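You operate a simulated robot arm through the tools that you are given. There is no shell and no other tool. Be economical: measure what you need, move in short steps, check, and stop when the job is done.

Carry out the task below with a simulated two-armed robot. There is one attempt and no reset: what you move stays moved.

JOB
Stop rig three's cooler water, then move the blue hose over to RINSE and clamp it there.
Fine: blue hose tap and green return tap both shut and left shut; no water on the floor.

The check looks at the end state, three seconds after you hand in, the way a careful person would. Anything else that was tipped, shoved, dropped, spilled or broken makes it a failure.

ROBOT AND FRAMES
Two 7-joint arms with two-finger parallel grippers on one trunk, on a base that drives. Base frame: it is fixed to the floor where the robot stands at the start and does not move with it; the origin is under the middle of the robot, x ahead of it, y to its left, z up. Lengths are in m, angles in degrees, forces in N, time in s.
The left shoulder is at the start at [0.06, 0.143, 0.926], the right one opposite. With the tool pointing down near the work surface each hand reaches from about 0.3 to 0.74 m from the robot's upright axis, wherever it stands, measured 20 degrees to its own side. Places, roughly: blue hose tap [0.8, -0.2, 1.2]; green return tap [0.8, -0.2, 1.4]. Payload 1.57 kg a hand.
The tool frame of a hand sits at the grasp point between the pads (the TCP): z along the fingers, y along the line on which they close. The tips reach 0.03 m beyond it. Largest opening 0.11 m; finger width 0.024, thickness 0.012; the body of the gripper, 0.048 by 0.112 m, starts 0.078 m behind the TCP.
Orientation is told as [roll, pitch, yaw] about the base's x, y, z axes, in that order, counted from this pose: with the fingers straight down and closing along the base's y, the tool's x points along the base's -x, its y along +y and its z along -z.

CONTROLS
- The arms move only by the tool step_arm. It takes "left_increments", "right_increments" or both (then of equal length, played together; a hand with none holds still); each is a list of rows, each a list of 7 numbers: the shift along the tool's x, y, z in m, then the turn, a rotation vector about the tool's x, y, z in degrees, then the opening in per cent of the stroke, from 0 (shut) to 100 (fully open). In form: [[tx, ty, tz, wx, wy, wz, hand], ...]. A call has 1 to 12 rows; each row is the pose to reach, as a shift and turn from the pose commanded when the call began, along the tool's axes at that moment. A row lasts 0.2 s, in which the tool goes at most 0.05 m and 8.6 degrees; a call with a longer step from one row to the next is refused whole, and so is a gripper value outside its range. Where a pose cannot be reached the arm comes as near as it can. A force on the tool above 80 N (or 10 N above the force at the start of the call, whichever is more), or a blocked arm, ends the call early, and 0.2 s more pass. The fingers move at their own pace (about 0.045 m/s each) and stop on an object; they squeeze with about 35 N. The grip force told is the motor's: it shows also when the fingers shut on nothing. Time passes only in rows, and 0.2 s behind the last, so rows that repeat a pose let the fingers close. It gives the time, the measured TCP pose, the force on the tool (base axes), the opening and the grip force at its end, in the units of the frame above (readings bear some noise), with the torque about the TCP (base axes, N m) and any sound that the robot's microphone picked up, and new pictures: "views" is both (left out), scene, wrist or none (wrist: the cameras of the hands that moved).
- Cameras (640 x 400 px; columns grow to the right, rows downward): "scene" is now at [0.0584, -0.0212, 1.5629]; the picture's right is [-0.24, -0.97, 0.00], its down [-0.52, 0.13, -0.84] and it looks along [0.82, -0.20, -0.54] (base axes); focal length 257 px, centre (320, 200). "left" rides on the left gripper at [0.07, -0.016, -0.141] in its tool frame; the picture's right is [0.23, 0.97, 0.00], its down [-0.86, 0.20, -0.48] and it looks along [-0.47, 0.11, 0.88] (tool axes); focal length 222 px, centre (320, 200). "right" rides on the right gripper at [0.07, 0.016, -0.141] in its tool frame; the picture's right is [-0.23, 0.97, 0.00], its down [-0.86, -0.20, -0.48] and it looks along [-0.47, -0.11, 0.88] (tool axes); focal length 222 px, centre (320, 200). There is no depth. A picture from a camera that has moved, and an enlarged one, comes with that camera's place and axes in the base frame and with its lens.
- lift_body(by): slides the trunk up (or, below 0, down) by that many m; the arms and the scene camera ride with it, the base frame stays. It gives what a move gives, with no picture.
- drive_base(legs): drives the robot by 1 to 6 legs, each [ahead, left, turn to the left] in m, m and degrees, along the robot's own axes; the way and the turn of a leg run together, so that a leg with both is an arc; at most 1.5 m and 180 degrees a leg. The arms and the cameras ride along, it lands a little off, and it stops where it bumps. It gives what a move gives, and a new picture of the scene camera.
- head_to(pan, tilt): turns the head with the scene camera to pan (to the left, within 86 degrees either way) and tilt (down, from -29 to 69), counted from straight ahead of the robot. It gives what a move gives, and a new picture of the scene camera.
- enlarge(camera, box): a new picture of the part [left, top, right, bottom] of that camera's present view, enlarged. No time passes.
- job_done(): hands the job in; it is judged then, once.

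Work in short steps. Places have to be worked out from the pictures, the camera data and where the tool is seen: move nearer, look again, correct. Check each grasp and each placing, and mend what went wrong. You have 120 turns and 260 pictures in all, those below and enlarged ones among them. Open the grippers and draw the arms clear of the work before you hand the job in, unless the task says otherwise; then end with one line.

The tools are called after "Emit:" as name(argument=value, ...) on one line, values as JSON. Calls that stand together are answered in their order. step_arm: Moves the arms, as the interface text tells. Its arguments: {"type":"object","properties":{"left_increments":{"type":"array","items":{"type":"array","items":{"type":"number"}}},"right_increments":{"type":"array","items":{"type":"array","items":{"type":"number"}}},"views":{"type":"string","enum":["both","scene","wrist","none"]}},"required":[]} The other tools are called the same way: lift_body (by) slides the trunk up or down; drive_base (legs) drives the base; head_to (pan, tilt) turns the head that bears the scene camera; enlarge (camera, box) takes an enlarged picture of a part of a camera's view; job_done () hands the job in.

At the start:

```text
clock: 0.0
left_ee_pos: [0.6172, 0.1402, 0.9994]
left_orientation: [0.0, -0.1, -0.2]
left_force: [-0.6, 0.3, -0.1]
left_moment: [0.01, 0.02, 0.01]
left_gripper_width: 0.1102
left_grasp_force: 0.2
right_ee_pos: [0.4657, -0.2749, 0.9979]
right_orientation: [-0.1, -0.1, -0.1]
right_force: [0.0, -0.4, -0.4]
right_moment: [0.01, 0.0, -0.01]
right_gripper_width: 0.1102
right_grasp_force: 0.1
trunk travel left (down, up): [-0.525, 0.065]
robot x, y, heading: [0.0002, 0.0002, 0.1]
head pan, tilt: [-13.9, 32.6]
```

scene: 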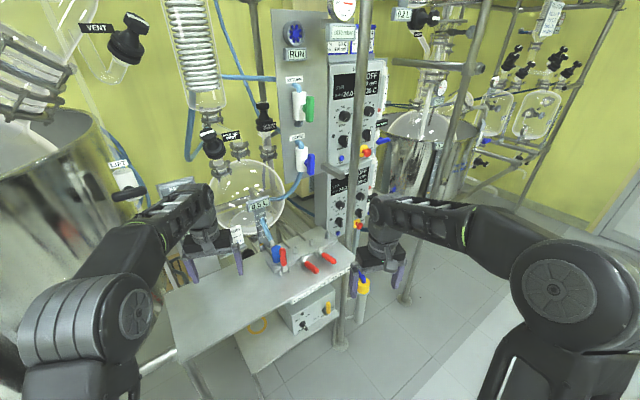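
right: 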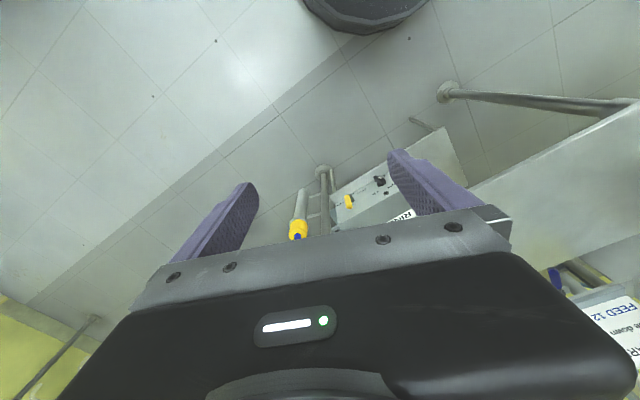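
left: 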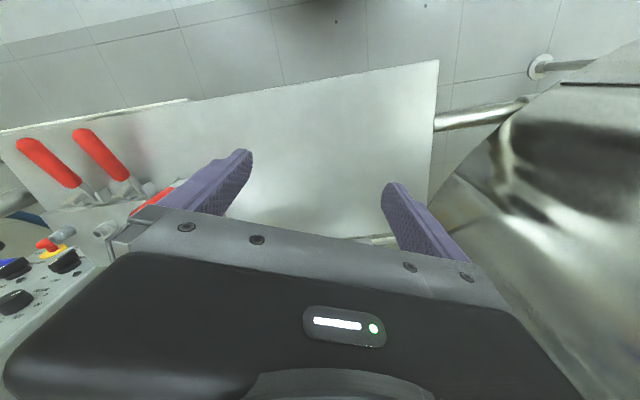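

The scene shows a panel with taps (green and blue) ahead, and clamps with red handles on a table. I enlarge the key parts first to read labels.

Emit:
enlarge(camera="scene", box=[260, 0, 400, 100])

Emit:
enlarge(camera="scene", box=[230, 70, 350, 190])

Emit:
enlarge(camera="scene", box=[220, 180, 380, 340])

Emit:
enlarge(camera="scene", box=[80, 0, 290, 200])

```text
4.00 times, centred on (330, 50) of scene
camera zoom: at [0.0584, -0.0212, 1.5629], right [-0.24, -0.97, 0.0], down [-0.52, 0.13, -0.84], along [0.82, -0.2, -0.54], focal length 1027 px, centre (280, 800)
```

zoom: 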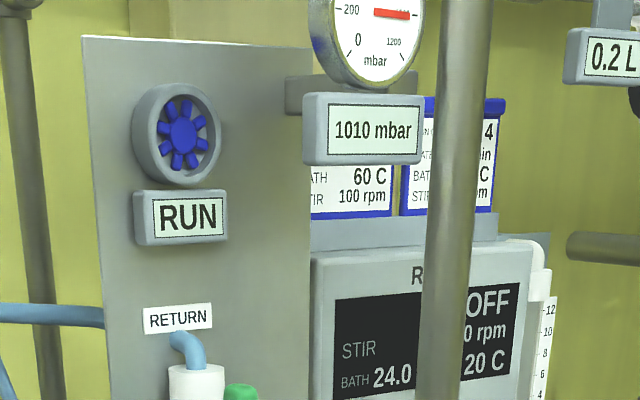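

```text
3.33 times, centred on (290, 130) of scene
camera zoom: at [0.0584, -0.0212, 1.5629], right [-0.24, -0.97, 0.0], down [-0.52, 0.13, -0.84], along [0.82, -0.2, -0.54], focal length 856 px, centre (420, 433)
```

zoom: 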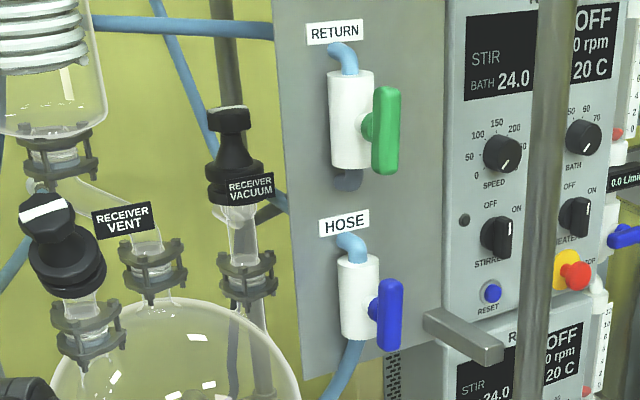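

```text
2.50 times, centred on (300, 260) of scene
camera zoom: at [0.0584, -0.0212, 1.5629], right [-0.24, -0.97, 0.0], down [-0.52, 0.13, -0.84], along [0.82, -0.2, -0.54], focal length 642 px, centre (370, 50)
```

zoom: 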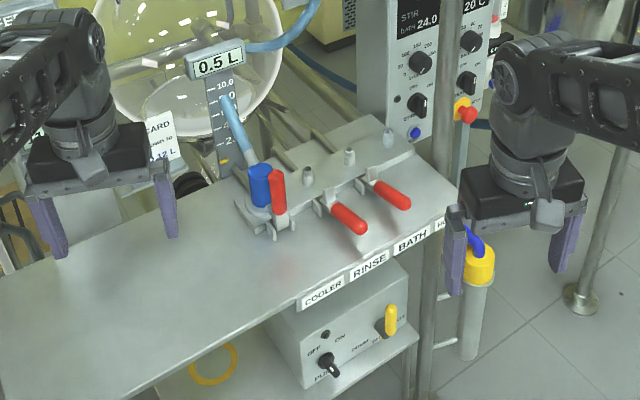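

```text
2.00 times, centred on (185, 100) of scene
camera zoom: at [0.0584, -0.0212, 1.5629], right [-0.24, -0.97, 0.0], down [-0.52, 0.13, -0.84], along [0.82, -0.2, -0.54], focal length 513 px, centre (590, 400)
```

zoom: 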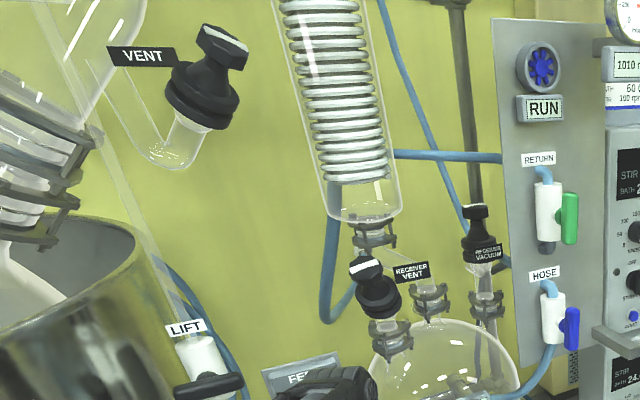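

I look around for rig labels and instruction cards before touching anything.

Emit:
head_to(pan=-15, tilt=5)

Emit:
enlarge(camera="scene", box=[240, 60, 440, 260])

Emit:
enlarge(camera="right", box=[520, 200, 640, 400])

Emit:
head_to(pan=-15, tilt=45)

Emit:
enlarge(camera="scene", box=[240, 100, 380, 200])

```text
clock: 0.9
left_ee_pos: [0.618, 0.1392, 0.9996]
left_orientation: [-0.1, -0.1, -0.1]
left_force: [0.9, 0.0, -0.3]
left_moment: [-0.02, 0.0, 0.01]
left_gripper_width: 0.1099
left_grasp_force: 0.1
right_ee_pos: [0.4655, -0.2755, 1.0005]
right_orientation: [0.0, 0.0, -0.1]
right_force: [-0.6, -0.2, 0.0]
right_moment: [-0.02, 0.0, 0.02]
right_gripper_width: 0.11
right_grasp_force: 0.3
trunk travel left (down, up): [-0.525, 0.065]
robot x, y, heading: [-0.0014, 0.0006, 0.0]
head pan, tilt: [-15.0, 5.0]
camera scene: at [0.0604, -0.0235, 1.6072], right [-0.26, -0.97, 0.0], down [-0.09, 0.02, -1.0], along [0.96, -0.26, -0.09], focal length 257 px, centre (320, 200)
```

scene: 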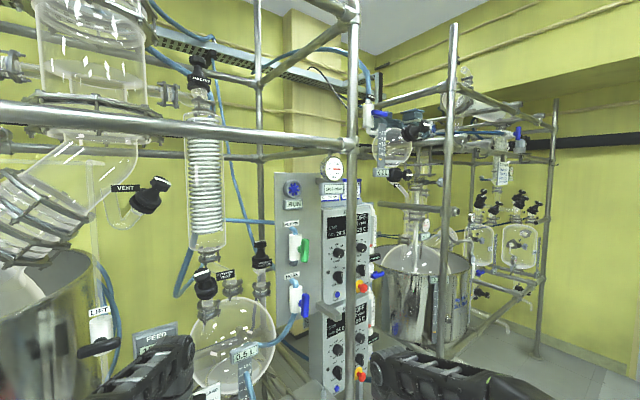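

```text
2.00 times, centred on (340, 160) of scene
camera zoom: at [0.0604, -0.0235, 1.6072], right [-0.26, -0.97, 0.0], down [-0.09, 0.02, -1.0], along [0.96, -0.26, -0.09], focal length 513 px, centre (280, 280)
```

zoom: 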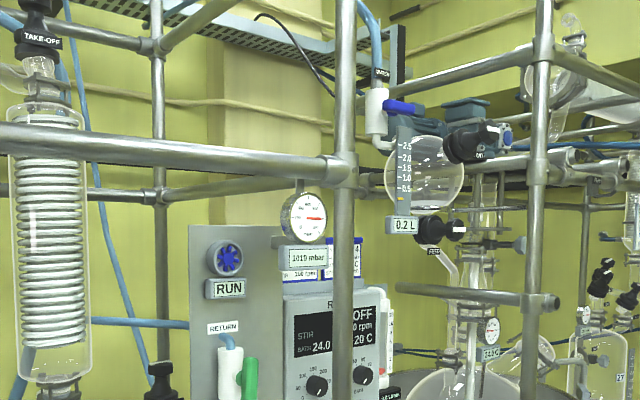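

```text
2.00 times, centred on (580, 300) of right
camera zoom: at [0.3966, -0.2591, 1.1423], right [0.23, 0.97, 0.0], down [0.86, -0.2, 0.48], along [0.47, -0.11, -0.88], focal length 444 px, centre (-200, 0)
```

zoom: 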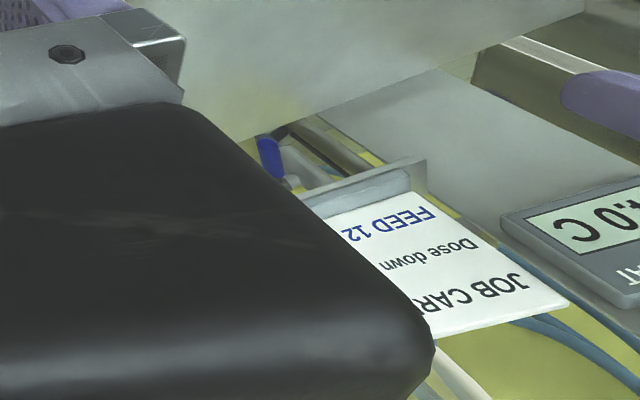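

```text
clock: 2.0
left_ee_pos: [0.6176, 0.1393, 0.9998]
left_orientation: [-0.1, -0.1, -0.1]
left_force: [1.7, -0.3, -0.2]
left_moment: [0.02, -0.02, -0.01]
left_gripper_width: 0.1101
left_grasp_force: 0.2
right_ee_pos: [0.4658, -0.2735, 0.9992]
right_orientation: [0.0, 0.0, 0.0]
right_force: [0.6, 0.0, -0.9]
right_moment: [0.0, 0.02, 0.02]
right_gripper_width: 0.1097
right_grasp_force: 0.0
trunk travel left (down, up): [-0.525, 0.065]
robot x, y, heading: [-0.0034, -0.0009, 0.1]
head pan, tilt: [-15.0, 45.0]
camera scene: at [0.0503, -0.0208, 1.5443], right [-0.26, -0.97, 0.0], down [-0.68, 0.18, -0.71], along [0.68, -0.18, -0.71], focal length 257 px, centre (320, 200)
```

scene: 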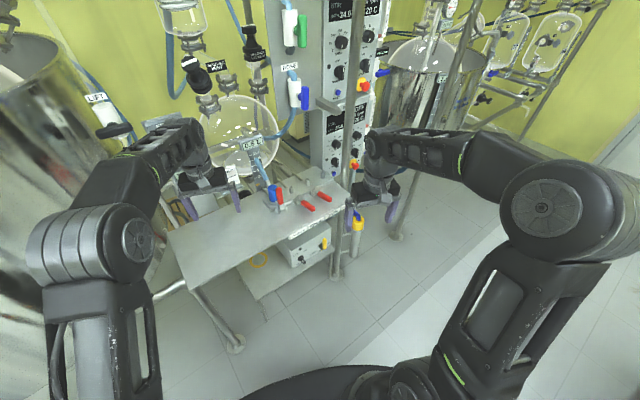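

```text
4.00 times, centred on (310, 150) of scene
camera zoom: at [0.0503, -0.0208, 1.5443], right [-0.26, -0.97, 0.0], down [-0.68, 0.18, -0.71], along [0.68, -0.18, -0.71], focal length 1027 px, centre (360, 400)
```

zoom: 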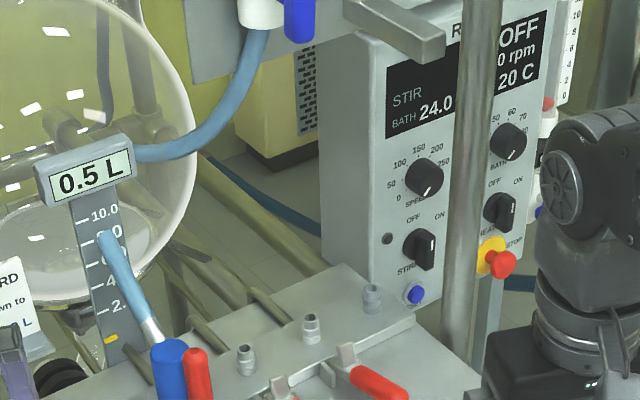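

Taps are at about x 0.8, left of the steel pole (~[0.84,-0.32]). I'll raise the right hand and turn the fingers horizontal, to view the taps with the wrist camera.

Emit:
step_arm(right_increments=[[0, 0, -0.017, 0, -7.5, 0, 0], [0, 0, -0.034, 0, -15, 0, 0], [0, 0, -0.051, 0, -22.5, 0, 0], [0, 0, -0.068, 0, -30, 0, 0], [0, 0, -0.085, 0, -37.5, 0, 0], [0, 0, -0.102, 0, -45, 0, 0], [0, 0, -0.119, 0, -52.5, 0, 0], [0, 0, -0.136, 0, -60, 0, 0], [0, 0, -0.153, 0, -67.5, 0, 0], [0, 0, -0.17, 0, -75, 0, 0], [0, 0, -0.187, 0, -82.5, 0, 0], [0, 0, -0.204, 0, -90, 0, 0]])

Emit:
head_to(pan=-13, tilt=28)

```text
clock: 4.6
left_ee_pos: [0.6186, 0.1388, 1.0007]
left_orientation: [-0.1, -0.2, -0.1]
left_force: [0.7, -0.3, -1.5]
left_moment: [0.0, -0.01, 0.0]
left_gripper_width: 0.1099
left_grasp_force: 0.0
right_ee_pos: [0.4912, -0.2869, 1.2241]
right_orientation: [165.8, -89.9, -165.8]
right_force: [-0.3, 0.8, -0.6]
right_moment: [0.01, 0.04, 0.0]
right_gripper_width: 0.0
right_grasp_force: 21.3
right hand out of reach, approached as far as the arm can: row 10, 11, 12
trunk travel left (down, up): [-0.525, 0.065]
robot x, y, heading: [0.002, 0.0011, -0.2]
head pan, tilt: [-15.0, 45.0]
camera scene: at [0.0506, -0.0209, 1.5442], right [-0.26, -0.97, 0.0], down [-0.68, 0.18, -0.71], along [0.68, -0.18, -0.71], focal length 257 px, centre (320, 200)
camera right: at [0.35, -0.2712, 1.1561], right [0.0, 0.97, 0.23], down [-0.48, -0.2, 0.85], along [0.88, -0.11, 0.47], focal length 222 px, centre (320, 200)
```

scene: 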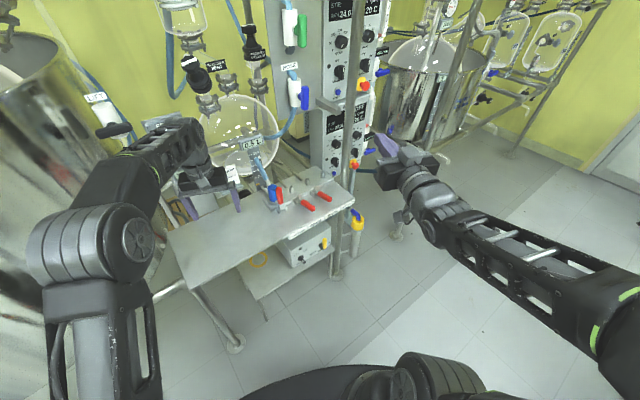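
right: 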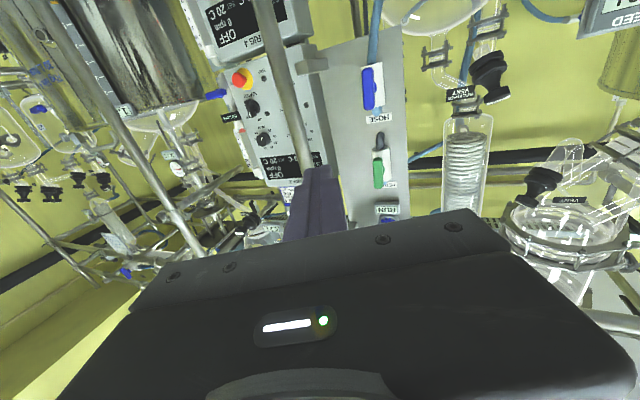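

```text
clock: 5.4
left_ee_pos: [0.6179, 0.1391, 1.0006]
left_orientation: [-0.1, -0.2, -0.1]
left_force: [0.2, 0.3, -0.8]
left_moment: [0.02, -0.02, 0.03]
left_gripper_width: 0.11
left_grasp_force: 0.0
right_ee_pos: [0.4905, -0.2866, 1.2237]
right_orientation: [21.4, -89.9, -21.3]
right_force: [0.6, 0.8, 0.3]
right_moment: [0.0, 0.0, -0.02]
right_gripper_width: 0.0001
right_grasp_force: 21.0
trunk travel left (down, up): [-0.525, 0.065]
robot x, y, heading: [-0.0007, -0.0003, 0.0]
head pan, tilt: [-13.0, 28.0]
camera scene: at [0.0605, -0.0203, 1.57], right [-0.23, -0.97, 0.0], down [-0.46, 0.11, -0.88], along [0.86, -0.2, -0.47], focal length 257 px, centre (320, 200)
```

scene: 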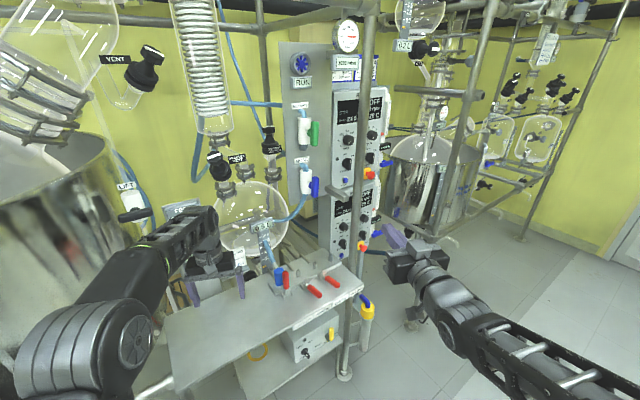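

The wrist view sees the taps from below. I enlarge it to find the lever geometry.

Emit:
enlarge(camera="right", box=[300, 40, 440, 230])

Emit:
enlarge(camera="scene", box=[270, 90, 350, 210])

```text
2.11 times, centred on (370, 135) of right
camera zoom: at [0.3496, -0.271, 1.1561], right [0.0, 0.97, 0.23], down [-0.48, -0.2, 0.86], along [0.88, -0.11, 0.46], focal length 468 px, centre (215, 337)
```

zoom: 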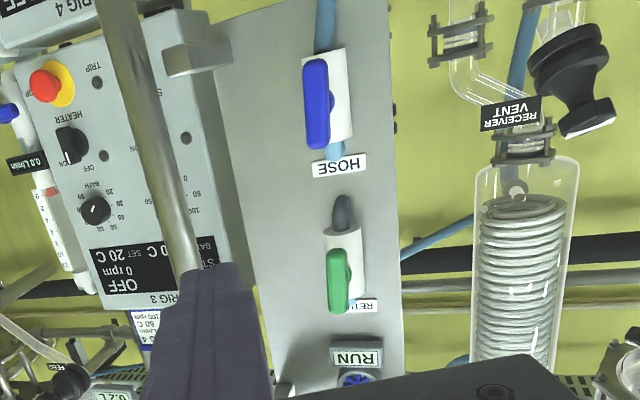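

```text
3.33 times, centred on (310, 150) of scene
camera zoom: at [0.0605, -0.0203, 1.57], right [-0.23, -0.97, 0.0], down [-0.46, 0.11, -0.88], along [0.86, -0.2, -0.47], focal length 856 px, centre (353, 367)
```

zoom: 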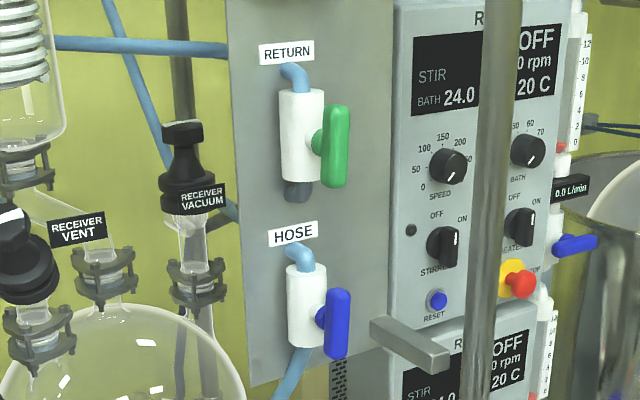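

Triangulation gives blue handle ≈ [0.84,-0.185,1.19], green handle ≈ [0.84,-0.185,1.374], with the panel facing roughly (-0.93,-0.35). Reach is short, so I'll pull the left arm back, and then drive forward a little.

Emit:
step_arm(left_increments=[[0.04, 0.015, 0, 0, 0, 0, 100], [0.08, 0.03, 0, 0, 0, 0, 100], [0.12, 0.045, 0, 0, 0, 0, 100], [0.16, 0.06, 0, 0, 0, 0, 100], [0.2, 0.075, 0, 0, 0, 0, 100]], views="none")

Emit:
head_to(pan=-10, tilt=60)

```text
clock: 6.6
left_ee_pos: [0.4157, 0.2152, 0.998]
left_orientation: [-0.1, -0.1, -0.1]
left_force: [-0.4, 0.0, -0.1]
left_moment: [0.03, 0.0, 0.0]
left_gripper_width: 0.11
left_grasp_force: 0.1
right_ee_pos: [0.4898, -0.2861, 1.2252]
right_orientation: [172.1, -90.0, -171.9]
right_force: [0.3, -0.8, 0.6]
right_moment: [-0.05, 0.01, -0.02]
right_gripper_width: 0.0
right_grasp_force: 21.2
trunk travel left (down, up): [-0.525, 0.065]
robot x, y, heading: [0.0017, -0.0019, -0.0]
head pan, tilt: [-13.0, 28.0]
```

```text
clock: 7.6
left_ee_pos: [0.4187, 0.2158, 0.9981]
left_orientation: [-0.1, -0.1, -0.1]
left_force: [0.6, 0.1, -0.7]
left_moment: [0.02, 0.01, 0.01]
left_gripper_width: 0.11
left_grasp_force: 0.0
right_ee_pos: [0.4904, -0.2864, 1.2243]
right_orientation: [38.6, -89.9, -38.6]
right_force: [-0.1, 0.8, 0.3]
right_moment: [0.0, -0.04, 0.0]
right_gripper_width: 0.0
right_grasp_force: 21.2
trunk travel left (down, up): [-0.525, 0.065]
robot x, y, heading: [-0.0, -0.0018, -0.5]
head pan, tilt: [-10.0, 60.0]
camera scene: at [0.0373, -0.0113, 1.5248], right [-0.17, -0.98, 0.0], down [-0.85, 0.15, -0.5], along [0.49, -0.09, -0.87], focal length 257 px, centre (320, 200)
```

scene: 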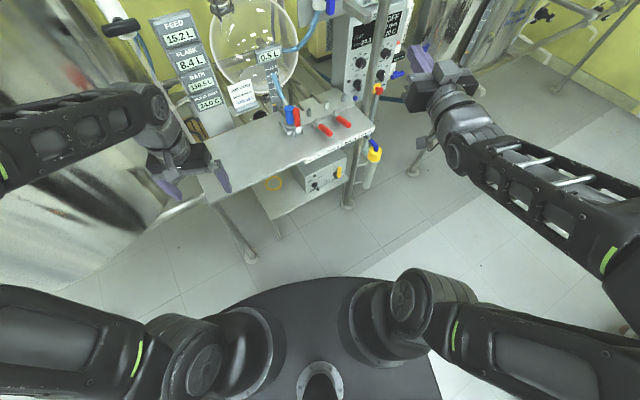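

The base has clear floor ahead of it to about x 0.5, so I drive ahead 0.15 m.

Emit:
drive_base(legs=[[0.15, 0, 0]])

Emit:
head_to(pan=-13, tilt=28)

```text
clock: 8.9
left_ee_pos: [0.5682, 0.2156, 0.9988]
left_orientation: [0.0, 0.1, 0.0]
left_force: [0.4, -0.1, 0.1]
left_moment: [-0.03, 0.04, 0.0]
left_gripper_width: 0.11
left_grasp_force: 0.1
right_ee_pos: [0.6423, -0.286, 1.2238]
right_orientation: [14.1, -90.0, -14.0]
right_force: [0.2, 0.0, 0.5]
right_moment: [-0.01, 0.0, 0.0]
right_gripper_width: 0.0
right_grasp_force: 21.5
trunk travel left (down, up): [-0.525, 0.065]
robot x, y, heading: [0.1466, 0.0023, -0.0]
head pan, tilt: [-10.0, 60.0]
camera scene: at [0.1888, -0.0112, 1.5247], right [-0.17, -0.98, 0.0], down [-0.85, 0.15, -0.5], along [0.49, -0.09, -0.87], focal length 257 px, centre (320, 200)
```

scene: 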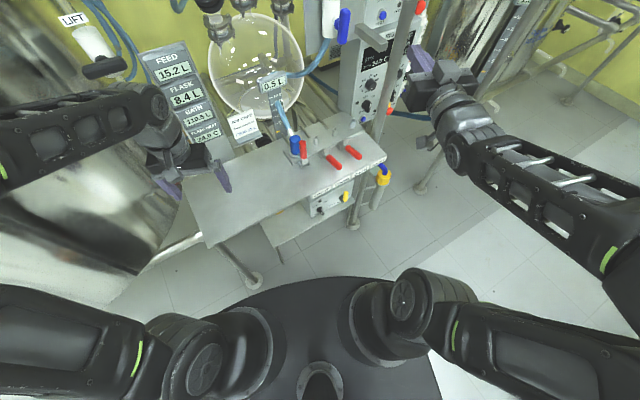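

```text
clock: 9.9
left_ee_pos: [0.5669, 0.2163, 0.9979]
left_orientation: [-0.2, -0.1, 0.0]
left_force: [-0.3, 0.3, -0.3]
left_moment: [-0.01, -0.04, -0.05]
left_gripper_width: 0.11
left_grasp_force: 0.1
right_ee_pos: [0.6407, -0.2868, 1.224]
right_orientation: [39.7, -90.0, -39.6]
right_force: [0.6, 0.0, 1.1]
right_moment: [0.04, -0.02, 0.0]
right_gripper_width: 0.0002
right_grasp_force: 21.5
trunk travel left (down, up): [-0.525, 0.065]
robot x, y, heading: [0.149, 0.0003, -0.1]
head pan, tilt: [-13.0, 28.0]
camera scene: at [0.2102, -0.0201, 1.57], right [-0.22, -0.97, 0.0], down [-0.46, 0.11, -0.88], along [0.86, -0.2, -0.47], focal length 257 px, centre (320, 200)
```

scene: 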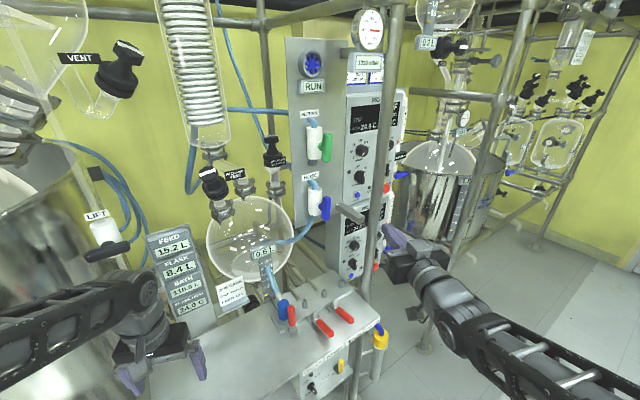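

Now I yaw the right hand ~20° left to face the panel squarely, open halfway and move nearer to the blue tap for a close view.

Emit:
step_arm(right_increments=[[0.01, 0.015, 0.01, -7, 0, 0, 50], [0.02, 0.03, 0.02, -14, 0, 0, 50], [0.03, 0.045, 0.03, -20, 0, 0, 50], [0.03, 0.045, 0.03, -20, 0, 0, 50]])

Emit:
enlarge(camera="right", box=[220, 0, 460, 240])

Emit:
enlarge(camera="scene", box=[270, 90, 400, 260])

```text
clock: 10.9
left_ee_pos: [0.5668, 0.2158, 0.9995]
left_orientation: [-0.2, 0.0, 0.1]
left_force: [0.3, 0.2, -0.1]
left_moment: [-0.01, 0.01, 0.0]
left_gripper_width: 0.1099
left_grasp_force: 0.0
right_ee_pos: [0.6697, -0.2414, 1.1944]
right_orientation: [61.0, -90.0, -40.8]
right_force: [0.6, -0.4, -0.3]
right_moment: [0.04, 0.0, -0.02]
right_gripper_width: 0.055
right_grasp_force: 0.1
trunk travel left (down, up): [-0.525, 0.065]
robot x, y, heading: [0.1519, 0.0006, -0.0]
head pan, tilt: [-13.0, 28.0]
camera scene: at [0.2099, -0.02, 1.5701], right [-0.22, -0.97, 0.0], down [-0.46, 0.11, -0.88], along [0.86, -0.2, -0.47], focal length 257 px, centre (320, 200)
camera right: at [0.5319, -0.2752, 1.1258], right [-0.34, 0.91, 0.23], down [-0.38, -0.35, 0.86], along [0.86, 0.2, 0.47], focal length 222 px, centre (320, 200)
```

scene: 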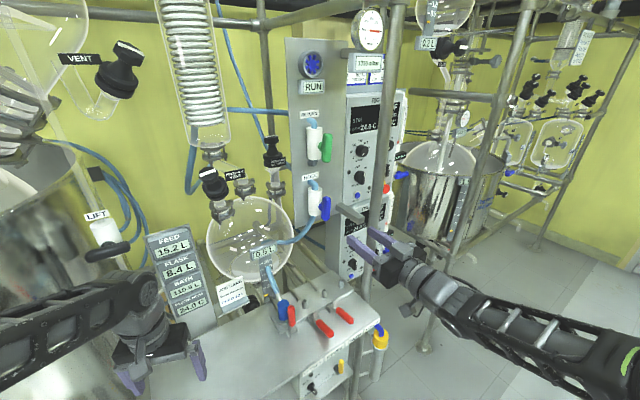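
right: 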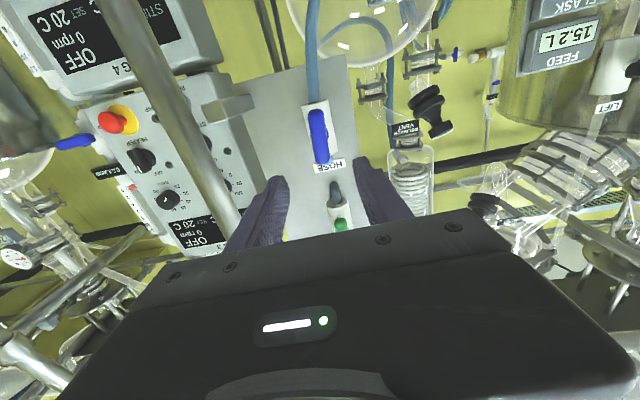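

```text
1.67 times, centred on (340, 120) of right
camera zoom: at [0.5319, -0.2752, 1.1258], right [-0.34, 0.91, 0.23], down [-0.38, -0.35, 0.86], along [0.86, 0.2, 0.47], focal length 370 px, centre (287, 333)
```

zoom: 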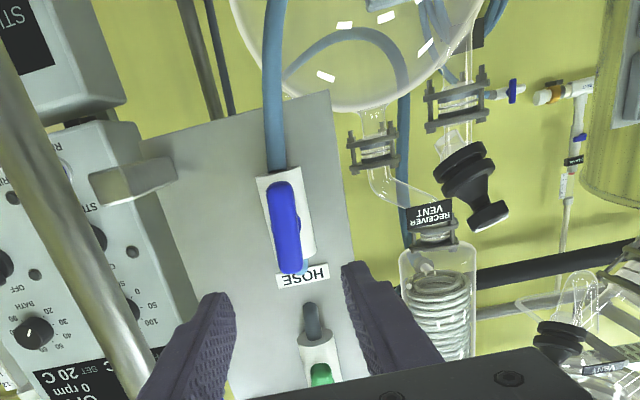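

```text
2.35 times, centred on (335, 175) of scene
camera zoom: at [0.2099, -0.02, 1.5701], right [-0.22, -0.97, 0.0], down [-0.46, 0.11, -0.88], along [0.86, -0.2, -0.47], focal length 604 px, centre (285, 259)
```

zoom: 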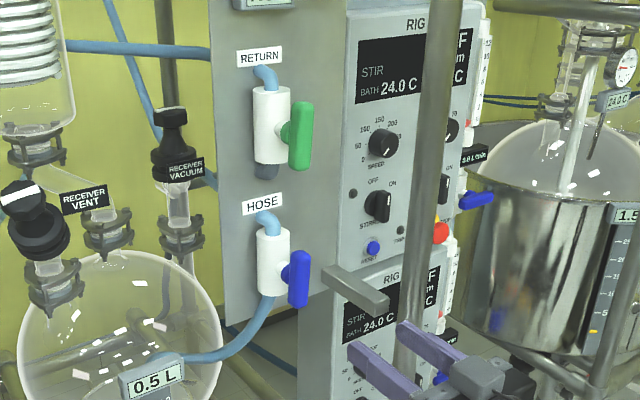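

Refined: blue handle ≈ [0.836,-0.183,1.196], and the hand is already lined up with it along its own axis. I advance 0.11 m and check.

Emit:
step_arm(right_increments=[[0, -0.001, 0.04, 0, 0, 0, 50], [0, -0.002, 0.08, 0, 0, 0, 50], [0, -0.003, 0.11, 0, 0, 0, 50]])

Emit:
enlarge(camera="scene", box=[280, 150, 380, 250])

```text
clock: 11.7
left_ee_pos: [0.5685, 0.2159, 0.998]
left_orientation: [0.0, -0.1, 0.1]
left_force: [0.6, -0.3, -0.5]
left_moment: [-0.02, 0.0, -0.02]
left_gripper_width: 0.1095
left_grasp_force: 0.1
right_ee_pos: [0.7764, -0.207, 1.1933]
right_orientation: [38.5, -89.8, -18.4]
right_force: [0.6, 0.5, 0.4]
right_moment: [-0.03, -0.01, -0.01]
right_gripper_width: 0.055
right_grasp_force: 0.0
trunk travel left (down, up): [-0.525, 0.065]
robot x, y, heading: [0.1465, -0.0024, 0.0]
head pan, tilt: [-13.0, 28.0]
camera scene: at [0.2112, -0.0199, 1.57], right [-0.22, -0.97, 0.0], down [-0.46, 0.11, -0.88], along [0.86, -0.2, -0.47], focal length 257 px, centre (320, 200)
camera right: at [0.6378, -0.24, 1.1254], right [-0.33, 0.91, 0.23], down [-0.38, -0.35, 0.86], along [0.86, 0.2, 0.46], focal length 222 px, centre (320, 200)
```

scene: 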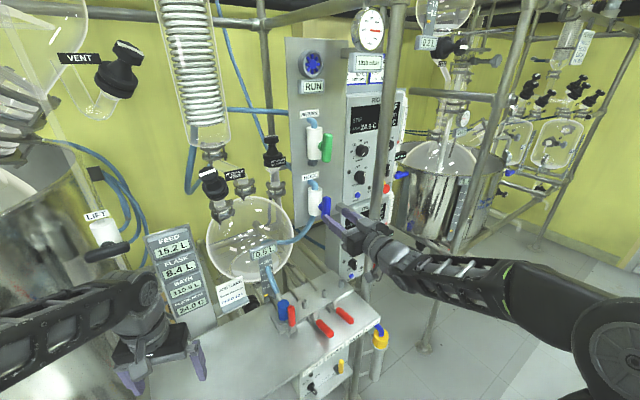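
right: 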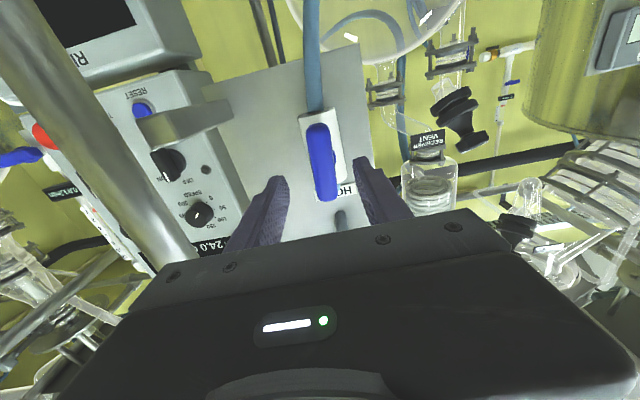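

```text
4.00 times, centred on (330, 200) of scene
camera zoom: at [0.2112, -0.0199, 1.57], right [-0.22, -0.97, 0.0], down [-0.46, 0.11, -0.88], along [0.86, -0.2, -0.47], focal length 1027 px, centre (280, 200)
```

zoom: 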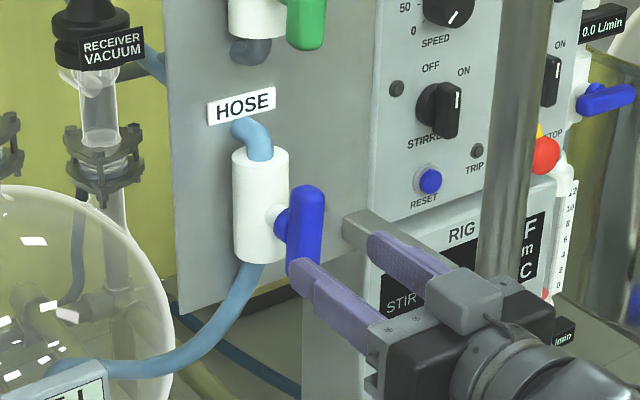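

The handle is centred between the fingers. I advance the last ~0.055 m and close.

Emit:
step_arm(right_increments=[[0, 0, 0.03, 0, 0, 0, 50], [0, 0, 0.055, 0, 0, 0, 50], [0, 0, 0.055, 0, 0, 0, 50]])

Emit:
enlarge(camera="scene", box=[280, 150, 380, 250])

```text
clock: 12.5
left_ee_pos: [0.5679, 0.215, 0.9983]
left_orientation: [0.0, -0.1, -0.1]
left_force: [0.2, 0.1, -0.2]
left_moment: [0.03, 0.0, 0.0]
left_gripper_width: 0.11
left_grasp_force: 0.0
right_ee_pos: [0.8265, -0.1881, 1.195]
right_orientation: [50.9, -89.9, -30.7]
right_force: [0.3, -0.5, -0.2]
right_moment: [0.0, 0.01, 0.0]
right_gripper_width: 0.055
right_grasp_force: 0.1
trunk travel left (down, up): [-0.525, 0.065]
robot x, y, heading: [0.1524, -0.0012, -0.1]
head pan, tilt: [-13.0, 28.0]
camera scene: at [0.2103, -0.0201, 1.57], right [-0.22, -0.97, 0.0], down [-0.46, 0.11, -0.88], along [0.86, -0.2, -0.47], focal length 257 px, centre (320, 200)
camera right: at [0.689, -0.2214, 1.1261], right [-0.33, 0.91, 0.23], down [-0.38, -0.35, 0.86], along [0.86, 0.2, 0.47], focal length 222 px, centre (320, 200)
```

scene: 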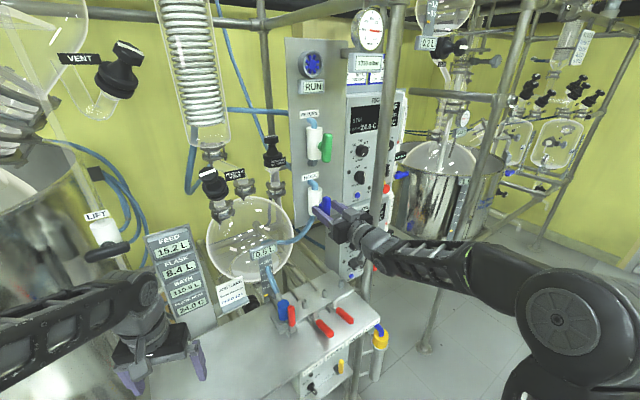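
right: 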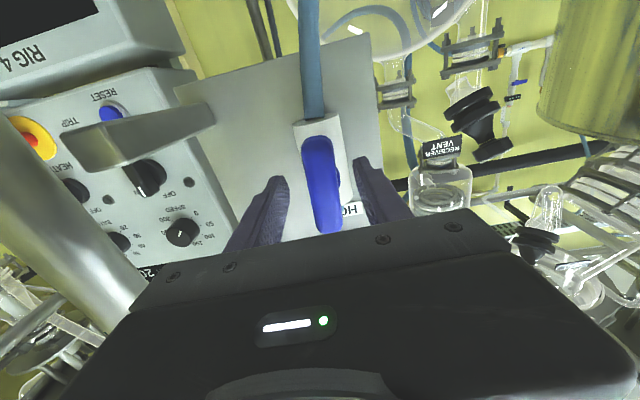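

```text
4.00 times, centred on (330, 200) of scene
camera zoom: at [0.2103, -0.0201, 1.57], right [-0.22, -0.97, 0.0], down [-0.46, 0.11, -0.88], along [0.86, -0.2, -0.47], focal length 1027 px, centre (280, 200)
```

zoom: 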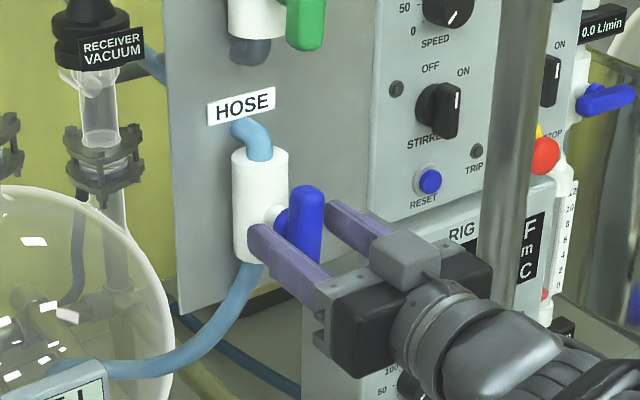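

The fingers straddle the lever. Closing now.

Emit:
step_arm(right_increments=[[0, 0, 0, 0, 0, 0, 0], [0, 0, 0, 0, 0, 0, 0], [0, 0, 0, 0, 0, 0, 0], [0, 0, 0, 0, 0, 0, 0]])

Emit:
enlarge(camera="scene", box=[280, 150, 380, 250])

```text
clock: 13.5
left_ee_pos: [0.5673, 0.2168, 0.9978]
left_orientation: [-0.1, -0.1, 0.0]
left_force: [-0.3, 0.0, 0.2]
left_moment: [-0.02, -0.01, 0.03]
left_gripper_width: 0.11
left_grasp_force: 0.0
right_ee_pos: [0.8257, -0.1851, 1.1958]
right_orientation: [-36.1, -89.9, 56.6]
right_force: [-5.8, 10.0, -4.5]
right_moment: [0.08, -0.18, 0.44]
right_gripper_width: 0.0266
right_grasp_force: 34.2
trunk travel left (down, up): [-0.525, 0.065]
robot x, y, heading: [0.1516, -0.0009, 0.2]
head pan, tilt: [-13.0, 28.0]
camera scene: at [0.2095, -0.0184, 1.57], right [-0.22, -0.97, 0.0], down [-0.46, 0.1, -0.88], along [0.86, -0.2, -0.47], focal length 257 px, centre (320, 200)
camera right: at [0.688, -0.2189, 1.1262], right [-0.34, 0.91, 0.23], down [-0.38, -0.35, 0.86], along [0.86, 0.2, 0.47], focal length 222 px, centre (320, 200)
```

scene: 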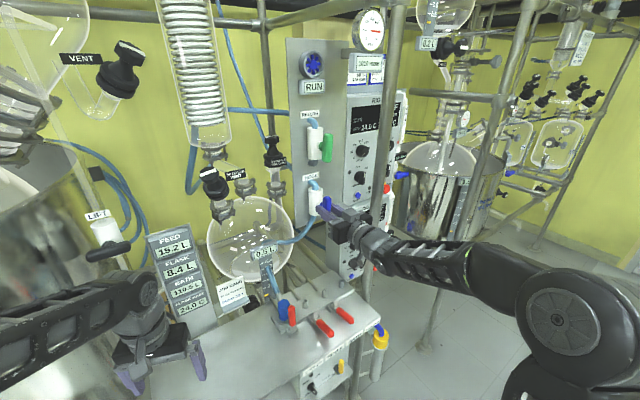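
right: 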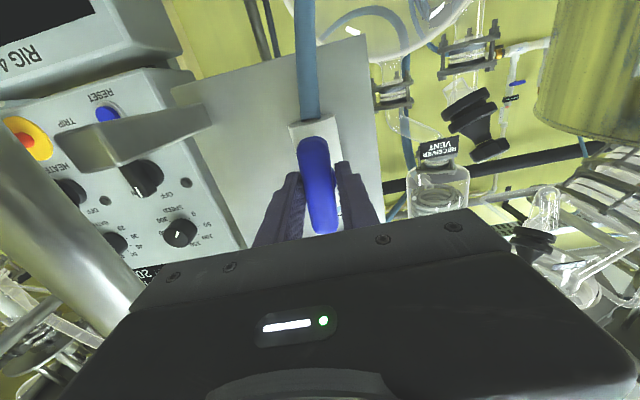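

```text
4.00 times, centred on (330, 200) of scene
camera zoom: at [0.2095, -0.0184, 1.57], right [-0.22, -0.97, 0.0], down [-0.46, 0.1, -0.88], along [0.86, -0.2, -0.47], focal length 1027 px, centre (280, 200)
```

zoom: 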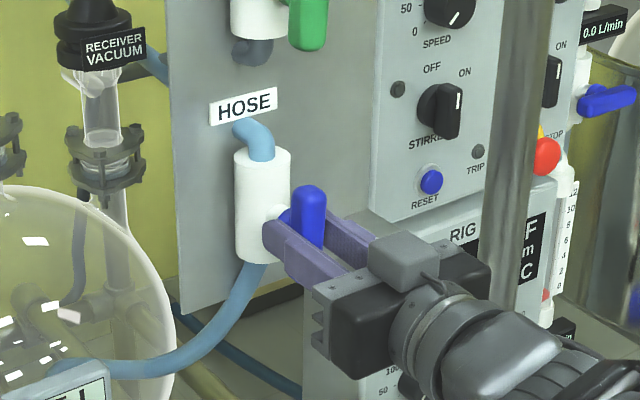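

Lever gripped (26.6 mm). I turn it clockwise a little first to feel whether that is the free direction.

Emit:
step_arm(right_increments=[[0, 0, 0, 0, 0, 5, 0], [0, 0, 0, 0, 0, 10, 0], [0, 0, 0, 0, 0, 15, 0]], views="wrist")

Emit:
enlarge(camera="scene", box=[280, 150, 380, 250])

```text
clock: 14.3
left_ee_pos: [0.5663, 0.218, 0.9988]
left_orientation: [-0.2, -0.1, -0.1]
left_force: [1.5, 0.1, 0.0]
left_moment: [0.0, 0.0, 0.01]
left_gripper_width: 0.11
left_grasp_force: 0.1
right_ee_pos: [0.8251, -0.1853, 1.1941]
right_orientation: [89.7, -74.9, -69.5]
right_force: [-6.2, 13.6, -3.6]
right_moment: [-0.31, 0.75, 0.6]
right_gripper_width: 0.0265
right_grasp_force: 37.2
trunk travel left (down, up): [-0.525, 0.065]
robot x, y, heading: [0.1487, 0.0046, 0.1]
head pan, tilt: [-13.0, 28.0]
camera right: at [0.6818, -0.2021, 1.1329], right [-0.3, 0.83, 0.47], down [-0.3, -0.55, 0.77], along [0.9, 0.09, 0.42], focal length 222 px, centre (320, 200)
```

right: 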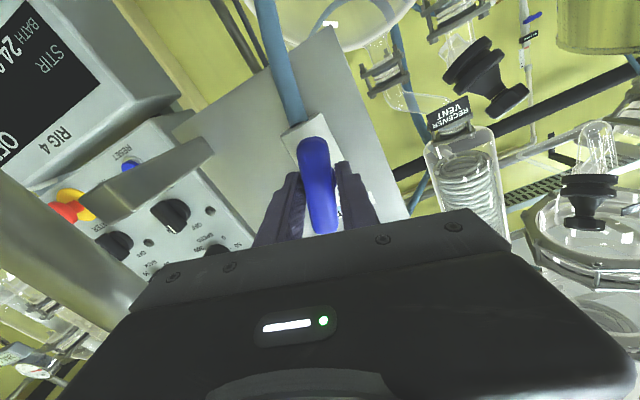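

```text
4.00 times, centred on (330, 200) of scene
camera zoom: at [0.2096, -0.0177, 1.5701], right [-0.22, -0.97, 0.0], down [-0.46, 0.1, -0.88], along [0.86, -0.2, -0.47], focal length 1027 px, centre (280, 200)
```

zoom: 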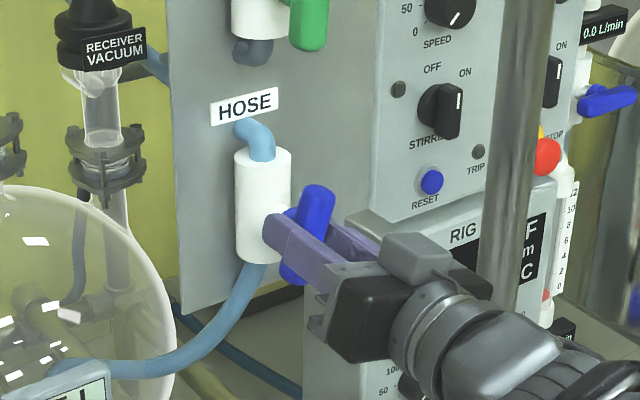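

It turns freely clockwise. I continue to 90° in total.

Emit:
step_arm(right_increments=[[0, 0, 0, 0, 0, 8, 0], [0, 0, 0, 0, 0, 16, 0], [0, 0, 0, 0, 0, 24, 0], [0, 0, 0, 0, 0, 32, 0], [0, 0, 0, 0, 0, 40, 0], [0, 0, 0, 0, 0, 48, 0], [0, 0, 0, 0, 0, 56, 0], [0, 0, 0, 0, 0, 64, 0], [0, 0, 0, 0, 0, 70, 0], [0, 0, 0, 0, 0, 75, 0], [0, 0, 0, 0, 0, 75, 0]], views="scene")

Emit:
enlarge(camera="scene", box=[280, 150, 380, 250])

```text
clock: 16.7
left_ee_pos: [0.5665, 0.217, 0.9983]
left_orientation: [-0.2, 0.0, 0.0]
left_force: [0.6, -0.1, 0.4]
left_moment: [-0.02, 0.0, 0.0]
left_gripper_width: 0.1098
left_grasp_force: 0.1
right_ee_pos: [0.8262, -0.1862, 1.1955]
right_orientation: [89.9, 0.0, -69.8]
right_force: [-6.3, 16.5, -6.3]
right_moment: [-0.16, 0.11, 0.56]
right_gripper_width: 0.0265
right_grasp_force: 37.6
trunk travel left (down, up): [-0.525, 0.065]
robot x, y, heading: [0.1487, -0.0054, 0.2]
head pan, tilt: [-13.0, 28.0]
camera scene: at [0.2101, -0.0174, 1.5701], right [-0.22, -0.97, 0.0], down [-0.46, 0.1, -0.88], along [0.86, -0.2, -0.47], focal length 257 px, centre (320, 200)
```

scene: 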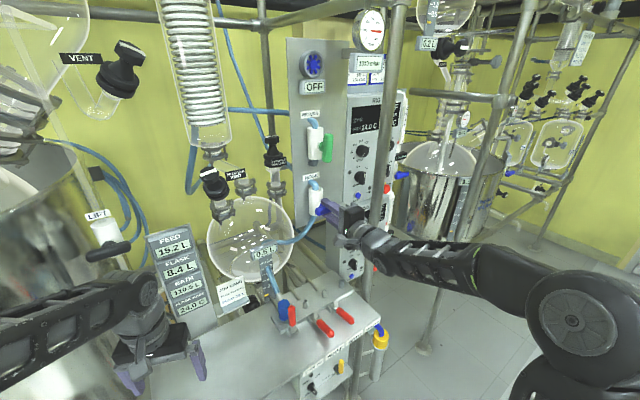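

```text
4.00 times, centred on (330, 200) of scene
camera zoom: at [0.2101, -0.0174, 1.5701], right [-0.22, -0.97, 0.0], down [-0.46, 0.1, -0.88], along [0.86, -0.2, -0.47], focal length 1027 px, centre (280, 200)
```

zoom: 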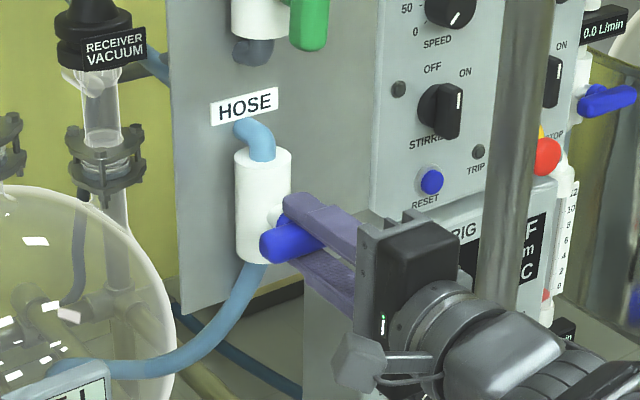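

The panel sign now reads OFF and the blue lever is horizontal. I release it and back off.

Emit:
step_arm(right_increments=[[0, 0, 0, 0, 0, 0, 55], [0, 0, 0, 0, 0, 0, 55], [0, 0, -0.04, 0, 0, 0, 55], [0, 0, -0.08, 0, 0, 0, 55], [0, 0, -0.12, 0, 0, 0, 55]], views="none")

Emit:
step_arm(right_increments=[[0, 0.015, 0, 0, 0, -8, 55], [0, 0.03, 0, 0, 0, -16, 55], [0, 0.045, 0, 0, 0, -24, 55], [0, 0.06, 0, 0, 0, -32, 55], [0, 0.075, 0, 0, 0, -40, 55], [0, 0.09, 0, 0, 0, -48, 55], [0, 0.105, 0, 0, 0, -56, 55], [0, 0.12, 0, 0, 0, -64, 55], [0, 0.135, 0, 0, 0, -72, 55], [0, 0.15, 0, 0, 0, -80, 55], [0, 0.165, 0, 0, 0, -88, 55], [0, 0.178, 0, 0, 0, -90, 55]])

Emit:
enlarge(camera="scene", box=[270, 90, 390, 230])

```text
clock: 17.9
left_ee_pos: [0.5658, 0.2147, 0.9988]
left_orientation: [0.0, -0.1, 0.0]
left_force: [-0.2, 0.0, -0.6]
left_moment: [-0.01, -0.01, 0.04]
left_gripper_width: 0.1099
left_grasp_force: 0.1
right_ee_pos: [0.7123, -0.2277, 1.1953]
right_orientation: [90.0, 0.1, -69.9]
right_force: [-0.9, -0.7, -0.1]
right_moment: [-0.04, 0.02, 0.02]
right_gripper_width: 0.0606
right_grasp_force: 0.0
trunk travel left (down, up): [-0.525, 0.065]
robot x, y, heading: [0.1513, 0.0009, 0.2]
head pan, tilt: [-13.0, 28.0]
```

```text
clock: 20.5
left_ee_pos: [0.5672, 0.216, 0.9986]
left_orientation: [-0.1, 0.0, -0.1]
left_force: [-0.2, -0.4, -0.5]
left_moment: [-0.01, 0.02, 0.02]
left_gripper_width: 0.1098
left_grasp_force: 0.0
right_ee_pos: [0.7146, -0.2288, 1.3739]
right_orientation: [-75.1, -90.0, 95.2]
right_force: [0.1, 0.1, 0.1]
right_moment: [0.02, 0.02, 0.02]
right_gripper_width: 0.0606
right_grasp_force: 0.1
trunk travel left (down, up): [-0.525, 0.065]
robot x, y, heading: [0.1483, 0.0012, 0.1]
head pan, tilt: [-13.0, 28.0]
camera scene: at [0.2103, -0.02, 1.57], right [-0.22, -0.97, 0.0], down [-0.46, 0.11, -0.88], along [0.86, -0.2, -0.47], focal length 257 px, centre (320, 200)
camera right: at [0.5761, -0.2623, 1.3048], right [-0.33, 0.92, 0.23], down [-0.38, -0.35, 0.86], along [0.86, 0.2, 0.47], focal length 222 px, centre (320, 200)
```

scene: 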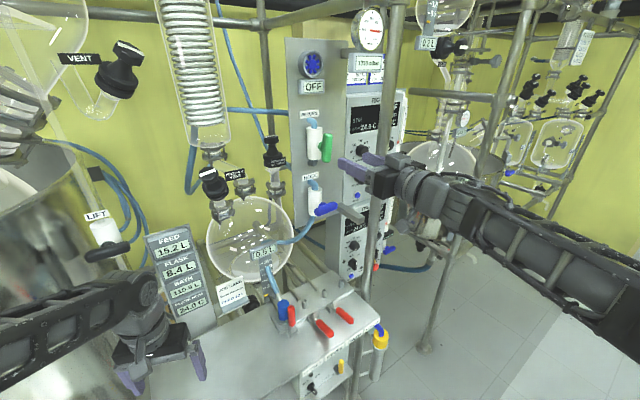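
right: 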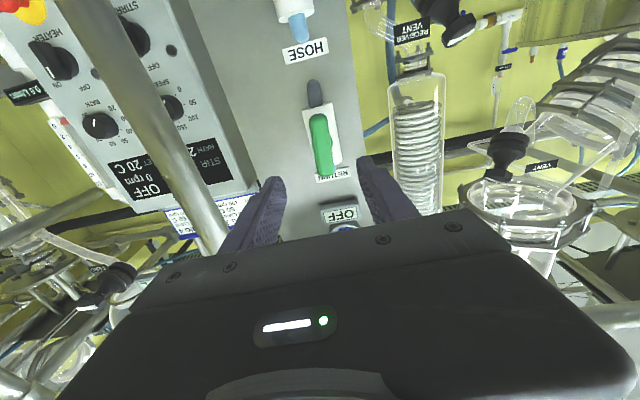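

```text
2.86 times, centred on (330, 160) of scene
camera zoom: at [0.2103, -0.02, 1.57], right [-0.22, -0.97, 0.0], down [-0.46, 0.11, -0.88], along [0.86, -0.2, -0.47], focal length 733 px, centre (291, 314)
```

zoom: 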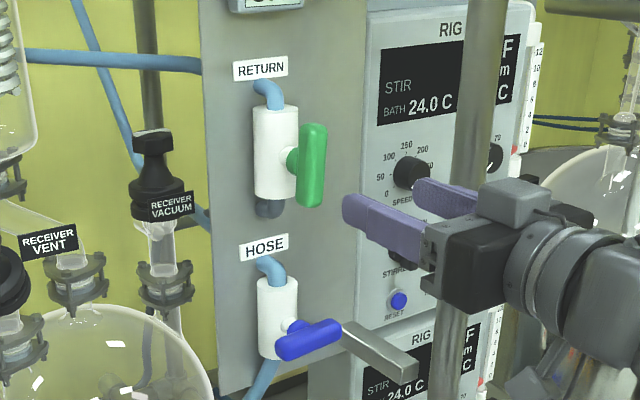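

The green handle triangulates to [0.835,-0.184,1.378], directly ahead. I advance in two stages, then close.

Emit:
step_arm(right_increments=[[-0.002, 0, 0.04, 0, 0, 0, 55], [-0.004, 0, 0.08, 0, 0, 0, 55], [-0.004, 0, 0.12, 0, 0, 0, 55], [-0.004, 0, 0.12, 0, 0, 0, 55]])

Emit:
enlarge(camera="scene", box=[280, 100, 380, 200])

```text
clock: 21.5
left_ee_pos: [0.5673, 0.2151, 0.9982]
left_orientation: [-0.1, -0.1, 0.0]
left_force: [-0.6, 0.8, -0.2]
left_moment: [0.01, -0.01, -0.02]
left_gripper_width: 0.1099
left_grasp_force: 0.1
right_ee_pos: [0.8272, -0.1876, 1.3769]
right_orientation: [146.5, -90.0, -126.4]
right_force: [-0.2, -0.5, -0.1]
right_moment: [-0.01, 0.02, -0.03]
right_gripper_width: 0.0604
right_grasp_force: 0.1
trunk travel left (down, up): [-0.525, 0.065]
robot x, y, heading: [0.1487, -0.0008, 0.1]
head pan, tilt: [-13.0, 28.0]
camera scene: at [0.2094, -0.0203, 1.5701], right [-0.22, -0.97, 0.0], down [-0.46, 0.11, -0.88], along [0.86, -0.2, -0.47], focal length 257 px, centre (320, 200)
camera right: at [0.6879, -0.2214, 1.3077], right [-0.33, 0.91, 0.23], down [-0.38, -0.35, 0.85], along [0.86, 0.2, 0.47], focal length 222 px, centre (320, 200)
```

scene: 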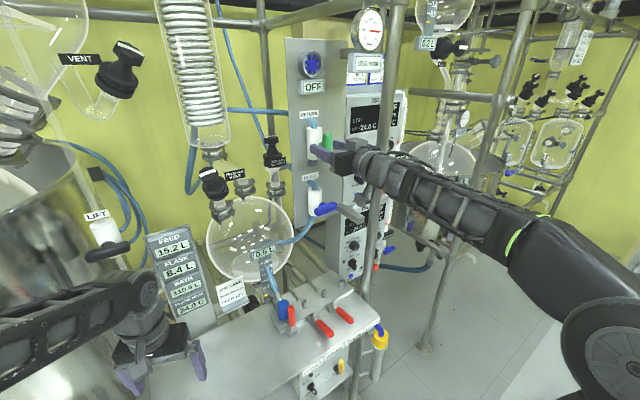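
right: 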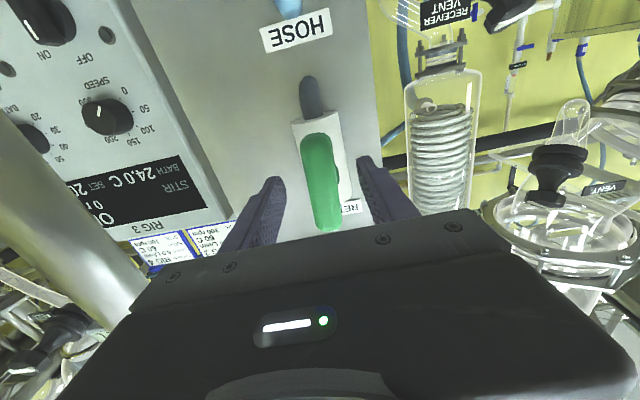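

```text
4.00 times, centred on (330, 150) of scene
camera zoom: at [0.2094, -0.0203, 1.5701], right [-0.22, -0.97, 0.0], down [-0.46, 0.11, -0.88], along [0.86, -0.2, -0.47], focal length 1027 px, centre (280, 400)
```

zoom: 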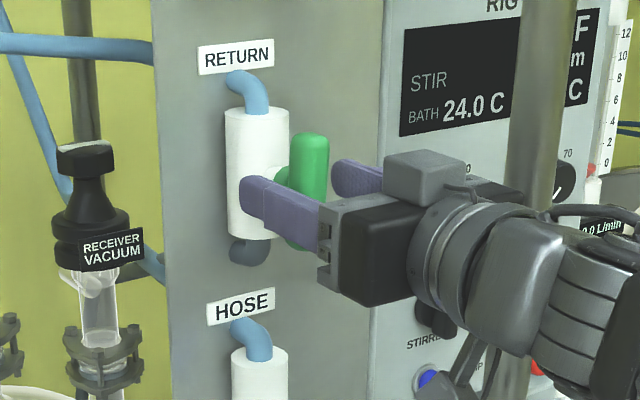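

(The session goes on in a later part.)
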